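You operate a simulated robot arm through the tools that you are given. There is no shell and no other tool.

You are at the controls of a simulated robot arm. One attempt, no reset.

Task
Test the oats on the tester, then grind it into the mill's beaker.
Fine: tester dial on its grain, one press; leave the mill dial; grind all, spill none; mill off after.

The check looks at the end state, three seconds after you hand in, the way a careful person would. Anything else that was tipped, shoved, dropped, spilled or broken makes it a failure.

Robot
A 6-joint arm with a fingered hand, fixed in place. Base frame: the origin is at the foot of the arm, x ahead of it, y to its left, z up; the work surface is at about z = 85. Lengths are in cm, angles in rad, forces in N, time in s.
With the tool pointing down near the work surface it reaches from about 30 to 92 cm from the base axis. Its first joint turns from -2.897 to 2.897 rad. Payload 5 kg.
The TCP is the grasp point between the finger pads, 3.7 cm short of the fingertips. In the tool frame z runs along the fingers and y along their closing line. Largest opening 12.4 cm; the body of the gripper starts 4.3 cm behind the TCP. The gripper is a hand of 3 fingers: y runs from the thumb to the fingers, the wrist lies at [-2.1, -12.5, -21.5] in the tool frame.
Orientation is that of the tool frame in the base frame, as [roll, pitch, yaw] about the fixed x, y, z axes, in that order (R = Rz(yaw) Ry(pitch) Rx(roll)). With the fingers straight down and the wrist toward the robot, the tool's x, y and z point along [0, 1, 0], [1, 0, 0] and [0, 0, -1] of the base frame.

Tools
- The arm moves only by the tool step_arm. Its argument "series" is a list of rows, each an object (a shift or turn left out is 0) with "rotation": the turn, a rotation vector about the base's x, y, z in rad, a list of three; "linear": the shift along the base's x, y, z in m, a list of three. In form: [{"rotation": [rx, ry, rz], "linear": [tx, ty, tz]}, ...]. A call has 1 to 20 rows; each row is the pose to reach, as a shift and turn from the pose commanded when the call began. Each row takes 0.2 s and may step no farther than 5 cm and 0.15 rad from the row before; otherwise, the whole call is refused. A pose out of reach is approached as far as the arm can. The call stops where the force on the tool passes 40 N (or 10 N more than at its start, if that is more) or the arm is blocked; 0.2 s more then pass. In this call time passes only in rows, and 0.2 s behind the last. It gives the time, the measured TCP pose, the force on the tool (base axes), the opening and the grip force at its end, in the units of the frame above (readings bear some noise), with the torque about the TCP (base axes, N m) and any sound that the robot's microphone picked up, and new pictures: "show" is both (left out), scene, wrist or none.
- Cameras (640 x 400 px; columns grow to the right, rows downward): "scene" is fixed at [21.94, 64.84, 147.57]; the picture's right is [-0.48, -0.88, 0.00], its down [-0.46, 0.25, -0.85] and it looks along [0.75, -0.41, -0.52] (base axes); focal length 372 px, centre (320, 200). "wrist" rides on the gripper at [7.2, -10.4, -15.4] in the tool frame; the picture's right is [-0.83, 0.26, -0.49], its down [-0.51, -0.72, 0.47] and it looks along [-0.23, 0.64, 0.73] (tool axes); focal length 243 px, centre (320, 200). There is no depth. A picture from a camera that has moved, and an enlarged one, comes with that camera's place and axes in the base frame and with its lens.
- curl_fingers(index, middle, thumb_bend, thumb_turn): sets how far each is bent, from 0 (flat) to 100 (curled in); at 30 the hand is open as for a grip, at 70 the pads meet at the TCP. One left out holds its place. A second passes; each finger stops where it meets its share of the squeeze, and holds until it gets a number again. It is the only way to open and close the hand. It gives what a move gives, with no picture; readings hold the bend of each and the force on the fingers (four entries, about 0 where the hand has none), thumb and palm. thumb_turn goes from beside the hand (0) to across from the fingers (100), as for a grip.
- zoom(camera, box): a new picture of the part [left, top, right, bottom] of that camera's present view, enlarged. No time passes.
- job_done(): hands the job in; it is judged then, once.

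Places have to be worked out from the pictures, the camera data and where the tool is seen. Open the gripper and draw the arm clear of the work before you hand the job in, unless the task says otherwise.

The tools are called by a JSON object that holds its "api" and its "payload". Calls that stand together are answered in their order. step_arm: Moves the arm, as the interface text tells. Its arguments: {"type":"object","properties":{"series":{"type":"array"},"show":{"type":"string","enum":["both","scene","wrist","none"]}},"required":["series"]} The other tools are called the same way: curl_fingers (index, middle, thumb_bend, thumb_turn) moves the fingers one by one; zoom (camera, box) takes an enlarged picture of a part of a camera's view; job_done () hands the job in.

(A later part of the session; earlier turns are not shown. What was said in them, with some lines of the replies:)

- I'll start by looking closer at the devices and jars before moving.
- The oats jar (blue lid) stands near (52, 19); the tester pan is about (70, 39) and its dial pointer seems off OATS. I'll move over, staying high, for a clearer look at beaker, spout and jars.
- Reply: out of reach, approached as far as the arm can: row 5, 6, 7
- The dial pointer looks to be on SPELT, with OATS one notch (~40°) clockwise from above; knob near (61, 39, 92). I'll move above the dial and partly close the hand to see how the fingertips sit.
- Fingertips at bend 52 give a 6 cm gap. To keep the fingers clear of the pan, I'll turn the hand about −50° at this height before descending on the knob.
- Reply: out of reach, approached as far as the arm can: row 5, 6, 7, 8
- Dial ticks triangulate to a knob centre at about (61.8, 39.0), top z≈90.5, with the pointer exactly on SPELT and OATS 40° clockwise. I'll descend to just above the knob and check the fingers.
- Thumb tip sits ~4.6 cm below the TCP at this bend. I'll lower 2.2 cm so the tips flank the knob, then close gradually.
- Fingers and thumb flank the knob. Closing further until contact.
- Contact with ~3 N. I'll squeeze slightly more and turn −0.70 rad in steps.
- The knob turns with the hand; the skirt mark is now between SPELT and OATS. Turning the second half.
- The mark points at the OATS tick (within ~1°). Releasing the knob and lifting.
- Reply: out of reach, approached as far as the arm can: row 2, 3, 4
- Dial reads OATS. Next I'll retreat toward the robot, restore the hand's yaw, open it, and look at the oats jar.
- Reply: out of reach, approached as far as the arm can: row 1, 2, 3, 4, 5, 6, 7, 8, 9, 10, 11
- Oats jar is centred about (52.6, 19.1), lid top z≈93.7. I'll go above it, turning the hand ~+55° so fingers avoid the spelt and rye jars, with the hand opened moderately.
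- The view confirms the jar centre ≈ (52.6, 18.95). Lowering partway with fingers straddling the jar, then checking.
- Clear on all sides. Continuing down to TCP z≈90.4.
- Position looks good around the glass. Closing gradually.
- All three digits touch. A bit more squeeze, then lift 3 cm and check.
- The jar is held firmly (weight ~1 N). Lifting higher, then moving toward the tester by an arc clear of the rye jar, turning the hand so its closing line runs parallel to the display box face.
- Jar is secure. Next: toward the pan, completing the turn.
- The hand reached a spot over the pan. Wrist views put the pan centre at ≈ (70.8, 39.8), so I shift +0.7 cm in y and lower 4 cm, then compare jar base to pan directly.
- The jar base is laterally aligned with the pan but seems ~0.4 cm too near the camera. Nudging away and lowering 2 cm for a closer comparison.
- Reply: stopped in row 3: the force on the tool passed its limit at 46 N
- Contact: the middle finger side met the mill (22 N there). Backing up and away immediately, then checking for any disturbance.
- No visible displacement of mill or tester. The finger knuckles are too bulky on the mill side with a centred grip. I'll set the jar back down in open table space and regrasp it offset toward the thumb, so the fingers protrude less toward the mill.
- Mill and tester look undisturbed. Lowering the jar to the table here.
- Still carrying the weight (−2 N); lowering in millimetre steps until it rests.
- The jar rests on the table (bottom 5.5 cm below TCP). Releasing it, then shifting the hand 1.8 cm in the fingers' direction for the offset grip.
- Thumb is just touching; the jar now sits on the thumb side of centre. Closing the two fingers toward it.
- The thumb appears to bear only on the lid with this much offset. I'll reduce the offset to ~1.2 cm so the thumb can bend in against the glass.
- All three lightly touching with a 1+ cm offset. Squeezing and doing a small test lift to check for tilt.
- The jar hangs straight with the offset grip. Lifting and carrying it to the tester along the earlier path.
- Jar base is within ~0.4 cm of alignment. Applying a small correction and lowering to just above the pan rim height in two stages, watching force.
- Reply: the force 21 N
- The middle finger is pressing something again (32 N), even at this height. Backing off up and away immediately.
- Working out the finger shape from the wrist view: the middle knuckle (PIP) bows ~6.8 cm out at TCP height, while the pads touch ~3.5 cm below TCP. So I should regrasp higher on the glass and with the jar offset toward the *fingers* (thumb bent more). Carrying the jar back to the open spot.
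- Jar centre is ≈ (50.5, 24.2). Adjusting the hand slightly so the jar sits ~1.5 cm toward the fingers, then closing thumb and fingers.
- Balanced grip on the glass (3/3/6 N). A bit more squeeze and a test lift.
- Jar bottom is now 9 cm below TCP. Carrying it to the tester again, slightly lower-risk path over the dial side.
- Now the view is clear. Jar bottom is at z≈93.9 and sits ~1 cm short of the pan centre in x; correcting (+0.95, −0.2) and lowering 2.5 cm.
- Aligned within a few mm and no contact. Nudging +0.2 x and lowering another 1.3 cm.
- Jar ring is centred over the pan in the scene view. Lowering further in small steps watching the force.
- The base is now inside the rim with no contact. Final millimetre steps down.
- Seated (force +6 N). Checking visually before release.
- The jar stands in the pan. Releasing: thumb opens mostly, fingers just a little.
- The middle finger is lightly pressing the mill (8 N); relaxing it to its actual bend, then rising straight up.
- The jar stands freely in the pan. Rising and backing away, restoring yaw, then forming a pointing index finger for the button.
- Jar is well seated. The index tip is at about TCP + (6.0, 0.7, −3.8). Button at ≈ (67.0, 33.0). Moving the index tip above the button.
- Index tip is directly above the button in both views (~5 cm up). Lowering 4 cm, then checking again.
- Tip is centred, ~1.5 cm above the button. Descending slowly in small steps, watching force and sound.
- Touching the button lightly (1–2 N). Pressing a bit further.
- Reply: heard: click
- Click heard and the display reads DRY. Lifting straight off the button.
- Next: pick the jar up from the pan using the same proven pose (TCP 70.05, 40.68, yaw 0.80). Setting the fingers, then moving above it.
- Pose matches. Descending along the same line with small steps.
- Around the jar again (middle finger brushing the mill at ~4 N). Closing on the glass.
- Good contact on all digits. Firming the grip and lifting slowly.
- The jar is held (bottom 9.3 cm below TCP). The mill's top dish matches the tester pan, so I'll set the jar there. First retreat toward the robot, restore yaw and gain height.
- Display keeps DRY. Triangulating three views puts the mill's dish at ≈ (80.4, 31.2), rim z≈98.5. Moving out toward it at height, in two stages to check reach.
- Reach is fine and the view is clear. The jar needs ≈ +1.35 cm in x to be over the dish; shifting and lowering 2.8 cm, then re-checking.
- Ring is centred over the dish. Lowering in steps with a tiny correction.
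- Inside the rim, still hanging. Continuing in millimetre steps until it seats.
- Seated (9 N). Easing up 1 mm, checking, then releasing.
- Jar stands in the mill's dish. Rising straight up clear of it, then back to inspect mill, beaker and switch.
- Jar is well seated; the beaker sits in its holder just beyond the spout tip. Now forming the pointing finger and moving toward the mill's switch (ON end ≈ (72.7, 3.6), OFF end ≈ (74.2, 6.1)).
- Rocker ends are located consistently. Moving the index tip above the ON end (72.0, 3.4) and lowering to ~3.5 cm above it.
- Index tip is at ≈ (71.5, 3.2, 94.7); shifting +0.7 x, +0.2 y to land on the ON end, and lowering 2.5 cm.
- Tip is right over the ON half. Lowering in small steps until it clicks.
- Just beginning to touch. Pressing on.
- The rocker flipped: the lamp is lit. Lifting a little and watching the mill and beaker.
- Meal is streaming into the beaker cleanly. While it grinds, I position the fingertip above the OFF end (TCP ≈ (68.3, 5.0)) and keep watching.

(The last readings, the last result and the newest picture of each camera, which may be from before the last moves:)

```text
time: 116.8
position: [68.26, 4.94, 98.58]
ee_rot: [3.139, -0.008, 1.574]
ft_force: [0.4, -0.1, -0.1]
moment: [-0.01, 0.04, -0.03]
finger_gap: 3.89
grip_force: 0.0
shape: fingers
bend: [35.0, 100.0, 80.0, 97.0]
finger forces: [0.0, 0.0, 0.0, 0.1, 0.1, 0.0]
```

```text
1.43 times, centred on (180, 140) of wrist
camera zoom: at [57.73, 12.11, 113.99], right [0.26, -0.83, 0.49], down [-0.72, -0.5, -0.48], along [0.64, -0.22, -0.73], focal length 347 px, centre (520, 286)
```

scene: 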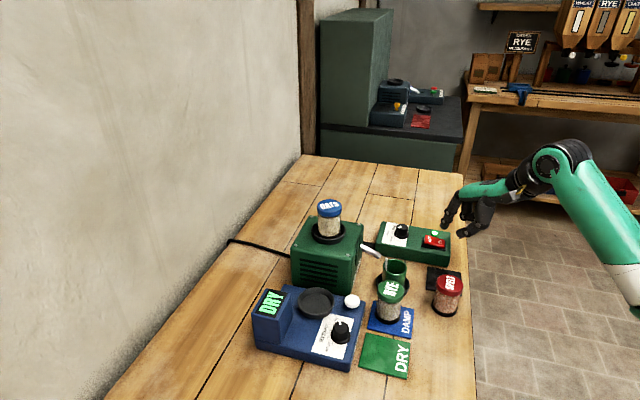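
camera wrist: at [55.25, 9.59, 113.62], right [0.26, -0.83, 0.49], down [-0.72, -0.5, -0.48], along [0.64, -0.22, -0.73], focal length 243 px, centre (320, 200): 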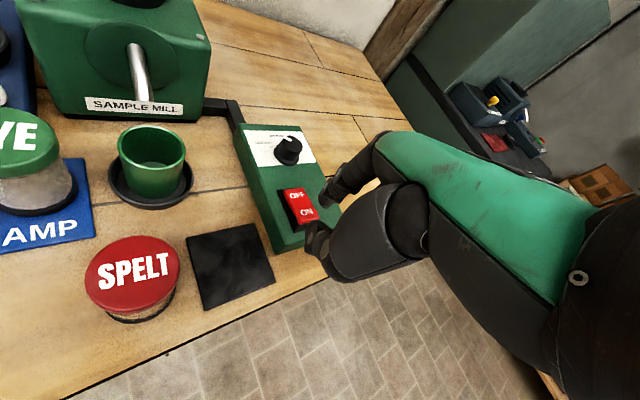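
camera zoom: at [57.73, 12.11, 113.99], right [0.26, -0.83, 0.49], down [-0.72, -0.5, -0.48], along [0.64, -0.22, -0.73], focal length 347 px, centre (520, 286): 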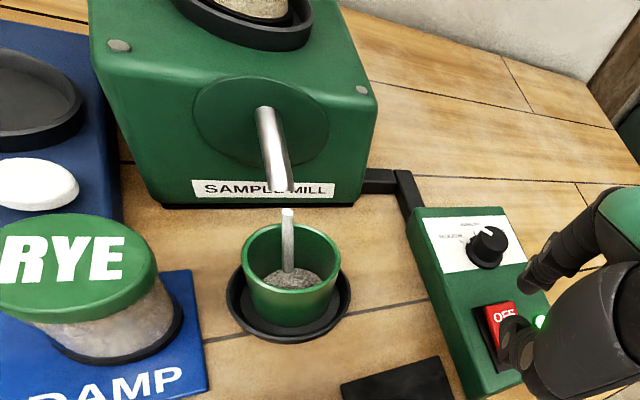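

Flow continues well; jar level is dropping. Waiting.

{"api": "step_arm", "payload": {"series": [{}, {}, {}, {}, {}, {}, {}, {}, {}, {}, {}, {}, {}, {}, {}, {}, {}, {}, {}, {}], "show": "none"}}

{"api": "zoom", "payload": {"camera": "scene", "box": [300, 190, 440, 310]}}

{"api": "zoom", "payload": {"camera": "wrist", "box": [100, 80, 260, 220]}}

```text
time: 121.0
position: [68.18, 4.88, 98.51]
ee_rot: [3.139, -0.009, 1.572]
ft_force: [0.2, -0.7, -0.2]
moment: [0.02, 0.01, 0.03]
finger_gap: 3.89
grip_force: 0.1
shape: fingers
bend: [35.0, 100.0, 80.0, 97.0]
finger forces: [0.1, 0.0, 0.0, 0.0, 0.1, 0.0]
```

```text
3.33 times, centred on (370, 250) of scene
camera zoom: at [21.94, 64.84, 147.57], right [-0.48, -0.88, 0.0], down [-0.46, 0.25, -0.85], along [0.75, -0.41, -0.52], focal length 1239 px, centre (153, 33)
```

zoom: 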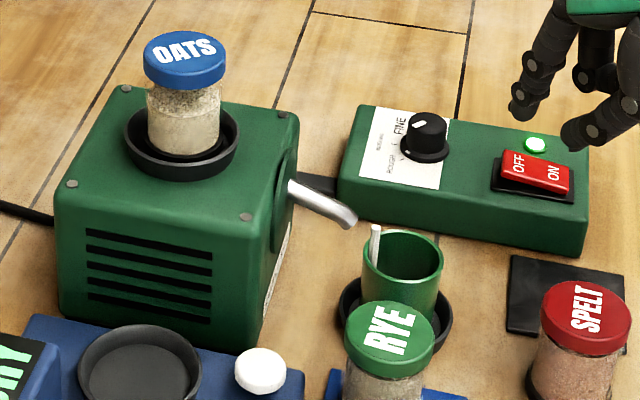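

```text
2.86 times, centred on (180, 150) of wrist
camera zoom: at [57.73, 12.11, 114.0], right [0.26, -0.83, 0.49], down [-0.72, -0.5, -0.48], along [0.64, -0.22, -0.73], focal length 693 px, centre (720, 343)
```

zoom: 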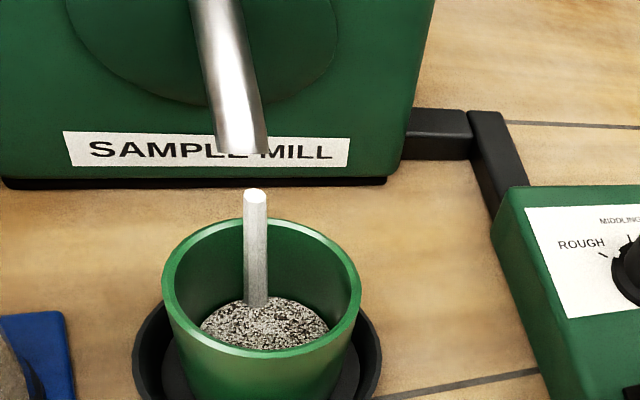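

{"api": "step_arm", "payload": {"series": [{}, {}, {}, {}, {}, {}, {}, {}, {}, {}, {}, {}, {}, {}, {}, {}, {}, {}, {}, {}], "show": "none"}}

{"api": "step_arm", "payload": {"series": [{}, {}, {}, {}, {}, {}, {}, {}, {}, {}, {}, {}, {}, {}, {}, {}, {}, {}, {}, {}], "show": "none"}}

{"api": "zoom", "payload": {"camera": "scene", "box": [300, 190, 440, 310]}}

{"api": "zoom", "payload": {"camera": "wrist", "box": [100, 80, 260, 220]}}

```text
time: 125.2
position: [68.17, 4.92, 98.53]
ee_rot: [3.14, -0.01, 1.573]
ft_force: [0.6, -0.1, 0.7]
moment: [0.06, 0.0, 0.0]
finger_gap: 3.92
grip_force: 0.0
shape: fingers
bend: [35.0, 100.0, 80.0, 97.0]
finger forces: [0.0, 0.0, 0.0, 0.0, 0.1, 0.0]
```

```text
time: 129.4
position: [68.24, 4.94, 98.48]
ee_rot: [3.14, -0.01, 1.573]
ft_force: [-0.8, -1.1, 1.0]
moment: [0.01, 0.03, 0.01]
finger_gap: 3.94
grip_force: 0.0
shape: fingers
bend: [35.0, 100.0, 80.0, 97.0]
finger forces: [0.0, 0.1, 0.0, 0.0, 0.1, 0.1]
```

```text
3.33 times, centred on (370, 250) of scene
camera zoom: at [21.94, 64.84, 147.57], right [-0.48, -0.88, 0.0], down [-0.46, 0.25, -0.85], along [0.75, -0.41, -0.52], focal length 1239 px, centre (153, 33)
```

zoom: 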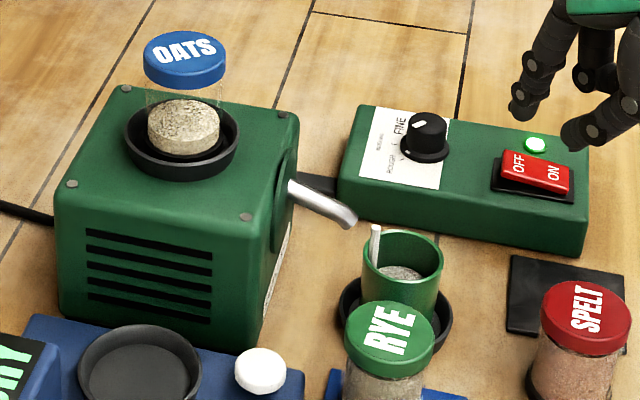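

```text
2.86 times, centred on (180, 150) of wrist
camera zoom: at [57.73, 12.11, 114.0], right [0.26, -0.83, 0.49], down [-0.72, -0.5, -0.48], along [0.64, -0.22, -0.73], focal length 693 px, centre (720, 343)
```

zoom: 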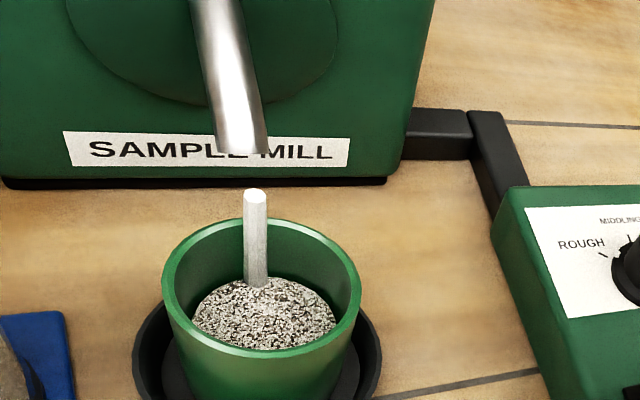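

About a third is left; beaker still has room. Waiting further in shorter intervals.

{"api": "step_arm", "payload": {"series": [{}, {}, {}, {}, {}, {}, {}, {}, {}, {}, {}, {}, {}, {}, {}, {}, {}, {}, {}, {}], "show": "none"}}

{"api": "zoom", "payload": {"camera": "scene", "box": [300, 190, 440, 310]}}

{"api": "zoom", "payload": {"camera": "wrist", "box": [100, 80, 260, 220]}}

```text
time: 133.6
position: [68.18, 5.03, 98.49]
ee_rot: [3.14, -0.01, 1.573]
ft_force: [-0.1, 0.4, -0.1]
moment: [0.01, 0.05, 0.02]
finger_gap: 3.9
grip_force: 0.0
shape: fingers
bend: [35.0, 100.0, 80.0, 97.0]
finger forces: [0.0, 0.0, 0.0, 0.0, 0.1, 0.0]
```

```text
3.33 times, centred on (370, 250) of scene
camera zoom: at [21.94, 64.84, 147.57], right [-0.48, -0.88, 0.0], down [-0.46, 0.25, -0.85], along [0.75, -0.41, -0.52], focal length 1239 px, centre (153, 33)
```

zoom: 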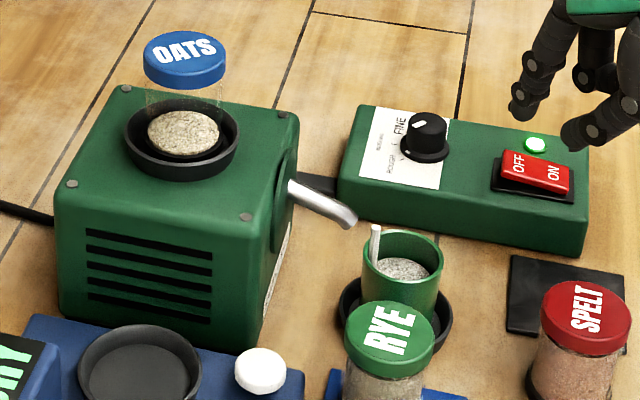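

```text
2.86 times, centred on (180, 150) of wrist
camera zoom: at [57.73, 12.11, 114.0], right [0.26, -0.83, 0.49], down [-0.72, -0.5, -0.48], along [0.64, -0.22, -0.73], focal length 693 px, centre (720, 343)
```

zoom: 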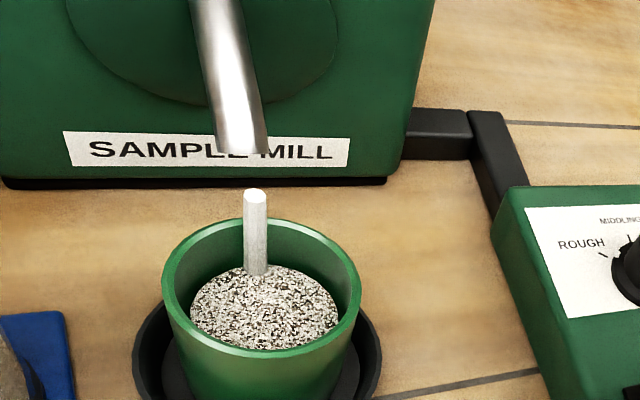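

Nearly empty. A few more seconds.

{"api": "step_arm", "payload": {"series": [{}, {}, {}, {}, {}, {}, {}, {}, {}, {}, {}, {}, {}, {}, {}], "show": "none"}}

{"api": "zoom", "payload": {"camera": "scene", "box": [300, 190, 440, 310]}}

{"api": "zoom", "payload": {"camera": "wrist", "box": [100, 80, 260, 220]}}

```text
time: 136.8
position: [68.3, 5.08, 98.5]
ee_rot: [3.139, -0.009, 1.574]
ft_force: [1.2, -0.8, 0.1]
moment: [0.0, -0.02, 0.02]
finger_gap: 3.92
grip_force: 0.0
shape: fingers
bend: [35.0, 100.0, 80.0, 97.0]
finger forces: [0.1, 0.0, 0.1, 0.0, 0.1, 0.0]
```

```text
3.33 times, centred on (370, 250) of scene
camera zoom: at [21.94, 64.84, 147.57], right [-0.48, -0.88, 0.0], down [-0.46, 0.25, -0.85], along [0.75, -0.41, -0.52], focal length 1239 px, centre (153, 33)
```

zoom: 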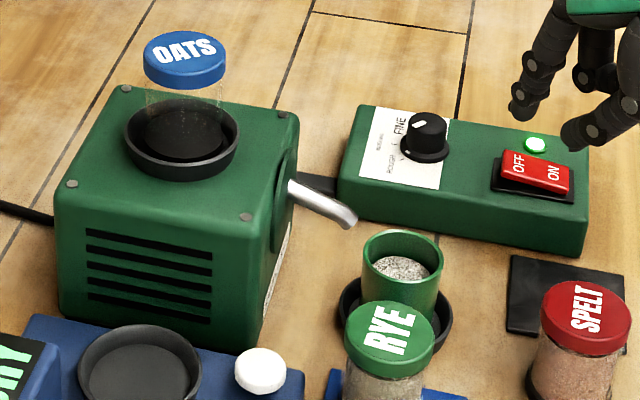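

```text
2.86 times, centred on (180, 150) of wrist
camera zoom: at [57.73, 12.11, 114.0], right [0.26, -0.83, 0.49], down [-0.72, -0.5, -0.48], along [0.64, -0.22, -0.73], focal length 693 px, centre (720, 343)
```

zoom: 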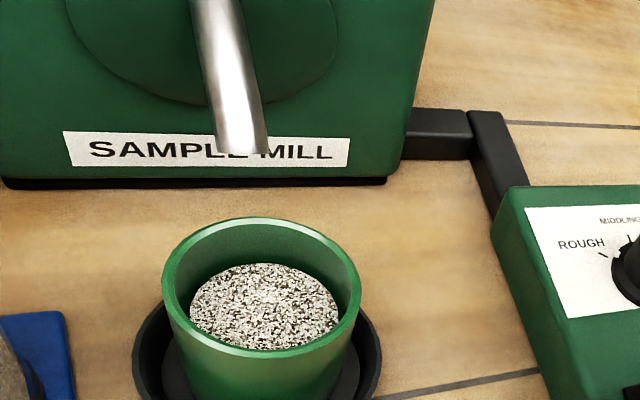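

The jar is empty and the stream has stopped; nothing spilled. Now the OFF end — checking fingertip alignment.

{"api": "zoom", "payload": {"camera": "scene", "box": [400, 190, 480, 265]}}

{"api": "zoom", "payload": {"camera": "wrist", "box": [240, 130, 360, 260]}}

```text
5.33 times, centred on (440, 228) of scene
camera zoom: at [21.94, 64.84, 147.57], right [-0.48, -0.88, 0.0], down [-0.46, 0.25, -0.85], along [0.75, -0.41, -0.52], focal length 1983 px, centre (-320, 53)
```

zoom: 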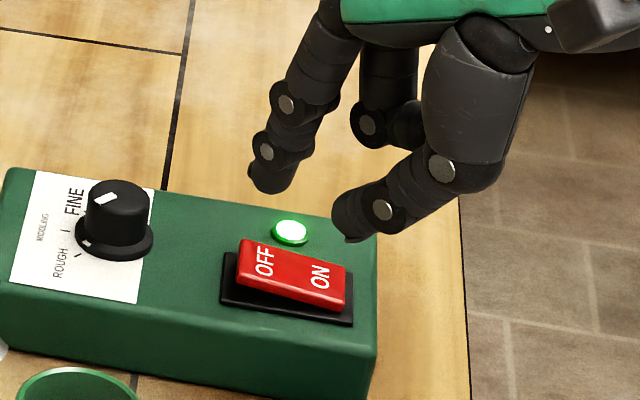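

```text
3.08 times, centred on (300, 195) of wrist
camera zoom: at [57.73, 12.11, 114.0], right [0.26, -0.83, 0.49], down [-0.72, -0.5, -0.48], along [0.64, -0.22, -0.73], focal length 746 px, centre (382, 215)
```

zoom: 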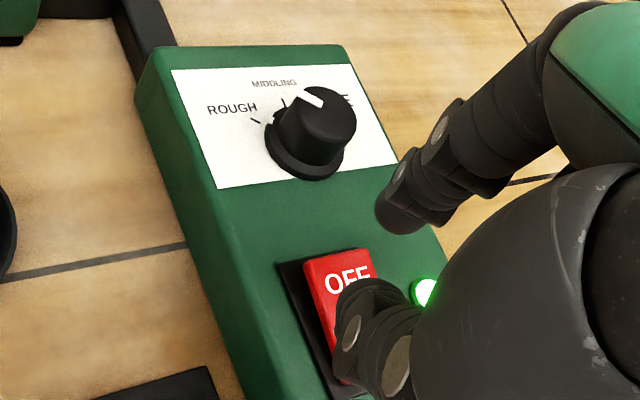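

Tip will land at the OFF end; shifting −0.3 cm x and descending.

{"api": "step_arm", "payload": {"series": [{"linear": [-0.003, 0, -0.006]}, {"linear": [-0.003, 0, -0.013]}, {"linear": [-0.003, 0, -0.018]}], "show": "none"}}

{"api": "zoom", "payload": {"camera": "scene", "box": [400, 200, 480, 265]}}

{"api": "zoom", "payload": {"camera": "wrist", "box": [250, 140, 350, 250]}}

```text
time: 137.6
position: [67.89, 5.0, 96.59]
ee_rot: [3.138, -0.01, 1.573]
ft_force: [0.6, 0.4, 0.2]
moment: [-0.01, -0.03, 0.01]
finger_gap: 3.91
grip_force: 0.0
shape: fingers
bend: [35.0, 100.0, 80.0, 97.0]
finger forces: [0.0, 0.1, 0.1, 0.1, 0.1, 0.0]
```

```text
6.15 times, centred on (440, 232) of scene
camera zoom: at [21.94, 64.84, 147.57], right [-0.48, -0.88, 0.0], down [-0.46, 0.25, -0.85], along [0.75, -0.41, -0.52], focal length 2288 px, centre (-418, 0)
```

zoom: 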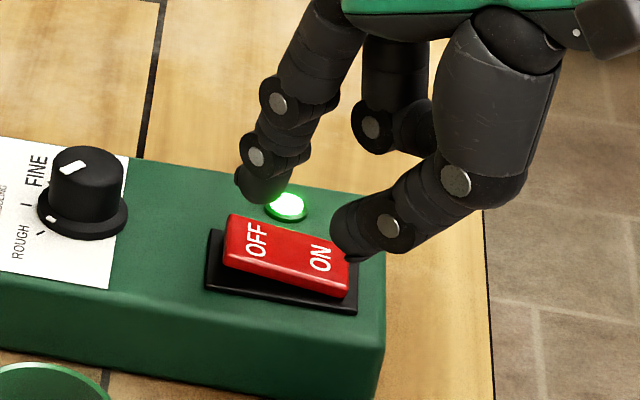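

```text
3.64 times, centred on (300, 195) of wrist
camera zoom: at [57.43, 12.13, 112.14], right [0.26, -0.83, 0.49], down [-0.72, -0.5, -0.48], along [0.64, -0.22, -0.73], focal length 882 px, centre (393, 218)
```

zoom: 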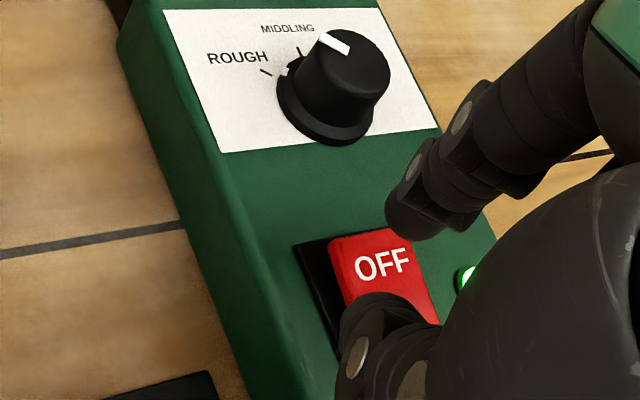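

{"api": "step_arm", "payload": {"series": [{"linear": [0, 0, -0.004]}, {"linear": [0, 0, -0.008]}], "show": "none"}}

{"api": "step_arm", "payload": {"series": [{"linear": [0, 0, -0.003]}, {"linear": [0, 0, -0.006]}], "show": "none"}}

{"api": "zoom", "payload": {"camera": "scene", "box": [400, 200, 480, 265]}}

{"api": "zoom", "payload": {"camera": "wrist", "box": [250, 140, 350, 250]}}

```text
time: 138.2
position: [67.98, 4.93, 95.71]
ee_rot: [3.14, -0.009, 1.573]
ft_force: [0.2, 0.6, -0.4]
moment: [-0.03, -0.02, 0.0]
finger_gap: 3.91
grip_force: 0.0
shape: fingers
bend: [35.0, 100.0, 80.0, 97.0]
finger forces: [0.0, 0.1, 0.0, 0.0, 0.0, 0.0]
```

```text
time: 138.8
position: [67.88, 5.19, 95.28]
ee_rot: [3.137, -0.009, 1.573]
ft_force: [-0.3, 0.1, 0.7]
moment: [-0.01, -0.03, 0.01]
finger_gap: 3.89
grip_force: 0.1
shape: fingers
bend: [35.0, 100.0, 80.0, 97.0]
finger forces: [0.0, 0.0, 0.0, 0.1, 0.0, 0.0]
```

```text
6.15 times, centred on (440, 232) of scene
camera zoom: at [21.94, 64.84, 147.57], right [-0.48, -0.88, 0.0], down [-0.46, 0.25, -0.85], along [0.75, -0.41, -0.52], focal length 2288 px, centre (-418, 0)
```

zoom: 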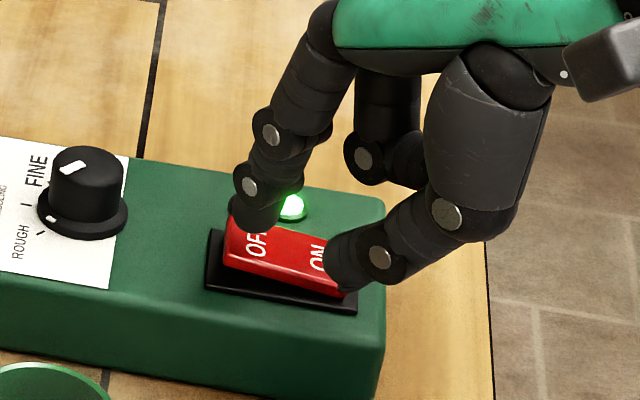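

```text
3.64 times, centred on (300, 195) of wrist
camera zoom: at [57.44, 12.17, 110.7], right [0.26, -0.83, 0.49], down [-0.72, -0.5, -0.48], along [0.64, -0.22, -0.73], focal length 882 px, centre (393, 218)
```

zoom: 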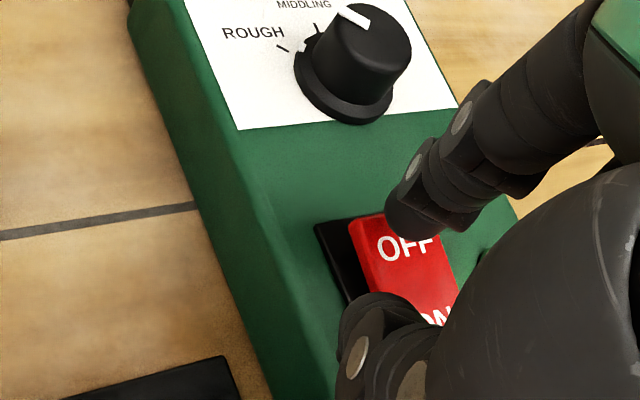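

Tip is just touching the OFF end. Pressing gently in steps.

{"api": "step_arm", "payload": {"series": [{"linear": [0, 0, -0.002]}, {"linear": [0, 0, -0.004]}], "show": "none"}}

{"api": "step_arm", "payload": {"series": [{"linear": [0, 0, -0.002]}, {"linear": [0, 0, -0.003]}], "show": "none"}}

{"api": "zoom", "payload": {"camera": "scene", "box": [400, 200, 480, 265]}}

```text
time: 139.4
position: [67.94, 4.99, 94.79]
ee_rot: [3.138, -0.009, 1.574]
ft_force: [0.3, 0.7, -0.1]
moment: [-0.01, 0.02, 0.0]
finger_gap: 3.91
grip_force: 0.0
shape: fingers
bend: [35.0, 100.0, 80.0, 97.0]
finger forces: [0.1, 0.0, 0.1, 0.0, 0.1, 0.1]
```

```text
time: 140.0
position: [67.9, 4.94, 94.64]
ee_rot: [3.14, -0.009, 1.573]
ft_force: [0.4, -0.1, 0.9]
moment: [0.0, 0.02, 0.04]
finger_gap: 3.9
grip_force: 0.0
shape: fingers
bend: [35.0, 100.0, 80.0, 97.0]
finger forces: [0.1, 0.0, 0.0, 0.0, 0.1, 0.1]
```

```text
6.15 times, centred on (440, 232) of scene
camera zoom: at [21.94, 64.84, 147.57], right [-0.48, -0.88, 0.0], down [-0.46, 0.25, -0.85], along [0.75, -0.41, -0.52], focal length 2288 px, centre (-418, 0)
```

zoom: 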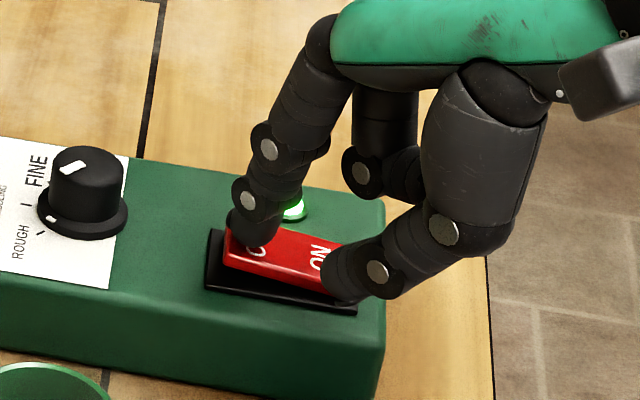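

{"api": "step_arm", "payload": {"series": [{"linear": [0, 0, -0.002]}, {"linear": [0, 0, -0.003]}], "show": "none"}}

{"api": "step_arm", "payload": {"series": [{"linear": [0, 0, -0.002]}, {"linear": [0, 0, -0.003]}], "show": "none"}}

{"api": "zoom", "payload": {"camera": "scene", "box": [400, 200, 480, 265]}}

{"api": "zoom", "payload": {"camera": "wrist", "box": [250, 140, 350, 250]}}

```text
time: 140.6
position: [67.96, 5.07, 94.27]
ee_rot: [3.138, -0.007, 1.573]
ft_force: [-0.4, 0.0, 0.4]
moment: [-0.01, -0.01, 0.02]
finger_gap: 3.91
grip_force: 0.4
shape: fingers
bend: [35.0, 100.0, 80.0, 97.0]
finger forces: [0.6, 0.0, 0.0, 0.1, 0.0, 0.1]
```

```text
time: 141.2
position: [67.87, 5.01, 93.96]
ee_rot: [-3.141, -0.009, 1.574]
ft_force: [0.7, 0.6, -0.8]
moment: [0.02, 0.0, -0.01]
finger_gap: 3.96
grip_force: 0.0
shape: fingers
bend: [35.0, 100.0, 80.0, 97.0]
finger forces: [0.0, 0.1, 0.0, 0.0, 0.0, 0.0]
```

```text
6.15 times, centred on (440, 232) of scene
camera zoom: at [21.94, 64.84, 147.57], right [-0.48, -0.88, 0.0], down [-0.46, 0.25, -0.85], along [0.75, -0.41, -0.52], focal length 2288 px, centre (-418, 0)
```

zoom: 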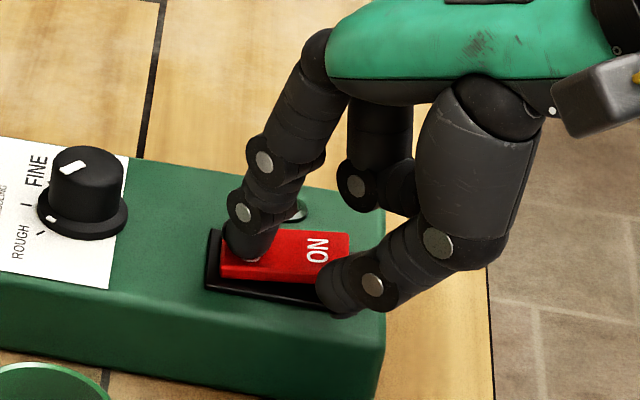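

```text
3.64 times, centred on (300, 195) of wrist
camera zoom: at [57.51, 12.16, 109.37], right [0.26, -0.83, 0.49], down [-0.72, -0.5, -0.48], along [0.64, -0.22, -0.73], focal length 882 px, centre (393, 218)
```

zoom: 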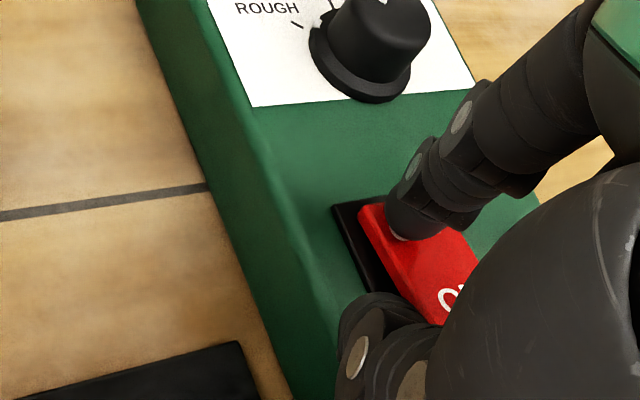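

Lamp is off and the rocker has flipped back to OFF. Lifting straight up and retreating, opening the hand.

{"api": "step_arm", "payload": {"series": [{"linear": [0, 0, 0.015]}, {"linear": [0, 0, 0.04]}, {"linear": [0, 0, 0.08]}, {"linear": [-0.02, -0.01, 0.11]}, {"linear": [-0.05, -0.03, 0.14]}, {"linear": [-0.08, -0.05, 0.17]}, {"linear": [-0.11, -0.07, 0.19]}, {"linear": [-0.14, -0.09, 0.2]}], "show": "none"}}

{"api": "curl_fingers", "payload": {"index": 30, "middle": 30, "thumb_bend": 30}}

{"api": "step_arm", "payload": {"series": [{}]}}

{"api": "zoom", "payload": {"camera": "scene", "box": [240, 180, 480, 390]}}

{"api": "zoom", "payload": {"camera": "scene", "box": [370, 215, 460, 300]}}

{"api": "zoom", "payload": {"camera": "scene", "box": [245, 275, 375, 375]}}

```text
time: 143.0
position: [54.92, -4.13, 111.57]
ee_rot: [3.136, -0.01, 1.572]
ft_force: [0.7, -0.2, 1.3]
moment: [-0.01, -0.02, -0.01]
finger_gap: 3.93
grip_force: 0.1
shape: fingers
bend: [35.0, 100.0, 80.0, 97.0]
finger forces: [0.1, 0.0, 0.0, 0.1, 0.0, 0.0]
out of reach, approached as far as the arm can: row 7, 8
```

```text
time: 144.0
position: [54.91, -4.03, 111.51]
ee_rot: [3.133, -0.009, 1.574]
ft_force: [0.3, -0.1, -1.2]
moment: [0.0, 0.0, 0.01]
finger_gap: 12.83
grip_force: 0.0
shape: fingers
bend: [30.0, 30.0, 30.0, 97.0]
finger forces: [0.0, 0.0, 0.1, 0.0, 0.1, 0.0]
```

```text
time: 144.4
position: [54.93, -4.04, 111.56]
ee_rot: [3.135, -0.008, 1.572]
ft_force: [-0.2, -0.1, -0.3]
moment: [0.0, 0.01, 0.01]
finger_gap: 12.83
grip_force: 0.1
shape: fingers
bend: [30.0, 30.0, 30.0, 97.0]
finger forces: [0.0, 0.0, 0.0, 0.0, 0.0, 0.1]
camera wrist: at [44.43, 3.05, 126.94], right [0.26, -0.83, 0.49], down [-0.72, -0.5, -0.48], along [0.65, -0.22, -0.73], focal length 243 px, centre (320, 200)
```

scene: 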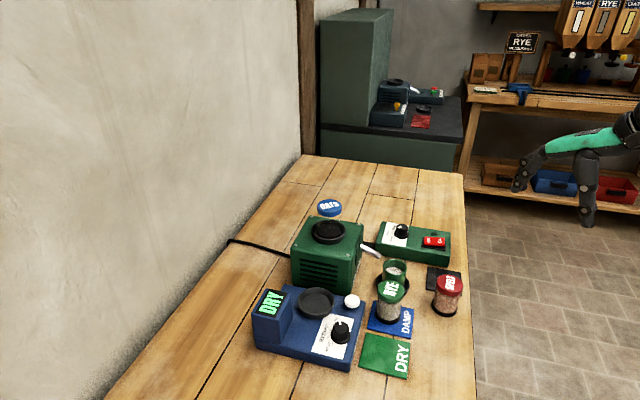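
wrist: 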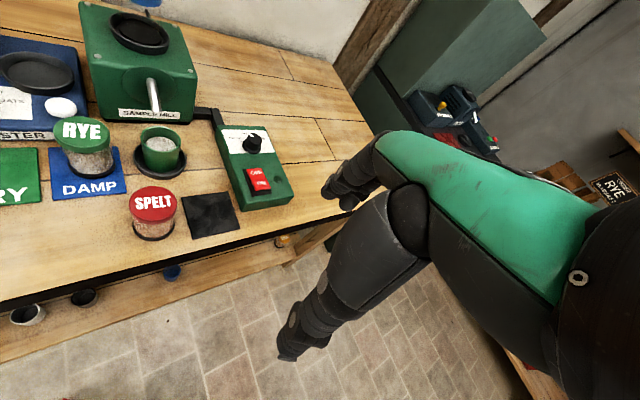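

```text
1.90 times, centred on (360, 285) of scene
camera zoom: at [21.94, 64.84, 147.57], right [-0.48, -0.88, 0.0], down [-0.46, 0.25, -0.85], along [0.75, -0.41, -0.52], focal length 708 px, centre (244, 38)
```

zoom: 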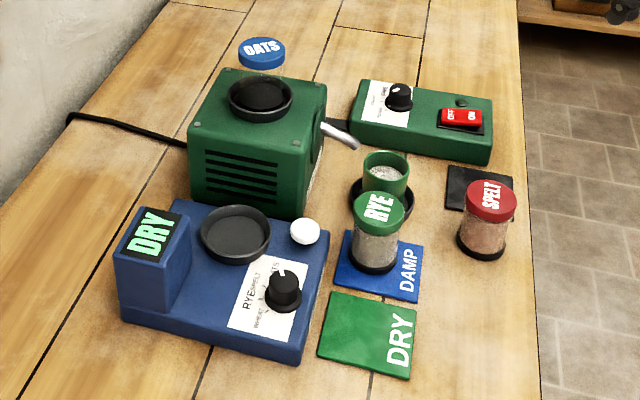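

```text
4.71 times, centred on (415, 258) of scene
camera zoom: at [21.94, 64.84, 147.57], right [-0.48, -0.88, 0.0], down [-0.46, 0.25, -0.85], along [0.75, -0.41, -0.52], focal length 1750 px, centre (-127, -71)
```

zoom: 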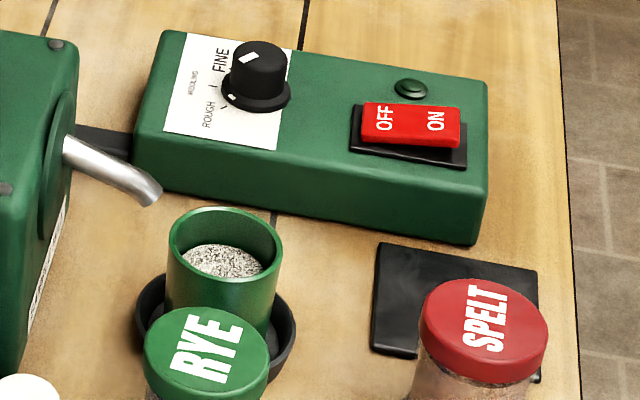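

```text
4.00 times, centred on (310, 325) of scene
camera zoom: at [21.94, 64.84, 147.57], right [-0.48, -0.88, 0.0], down [-0.46, 0.25, -0.85], along [0.75, -0.41, -0.52], focal length 1487 px, centre (360, -300)
```

zoom: 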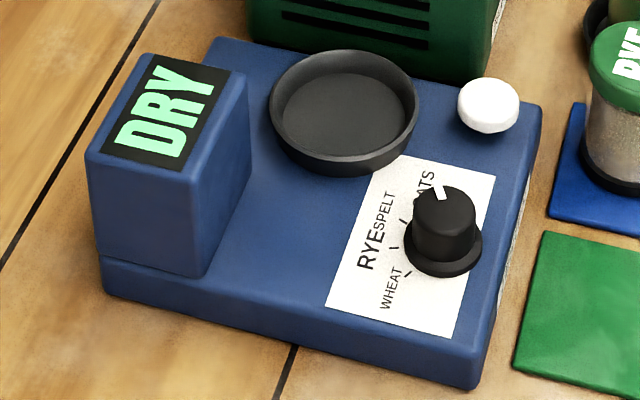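

Everything checks out. The tester dial is on OATS and the display reads DRY after the one press. The oats are all ground into the beaker with no spill, the mill is off with its dial untouched, and the hand is open and clear. Handing in.

{"api": "job_done", "payload": {}}

```text
The job is handed in.
```

The oats were tested and came up **DRY**, then all of them were ground into the mill's beaker. I've handed the job in, but I haven't seen the check's result.

- **Tester:** I turned the dial from SPELT to OATS and pressed the button once.
- **Grinding:** The mill ran until the jar was empty and the stream stopped. I saw no spill.
- **Mill:** It is switched off, with its lamp out, and I left its dial alone.
- **Bumps:** While setting the jar on the tester, a finger pushed against the mill (46 N and about 20 N on two tries, plus lighter brushes). The mill and tester showed no visible shift afterwards.
- **Left as is:** The empty oats jar is still standing on the mill's dish. The hand is open and clear of the work.
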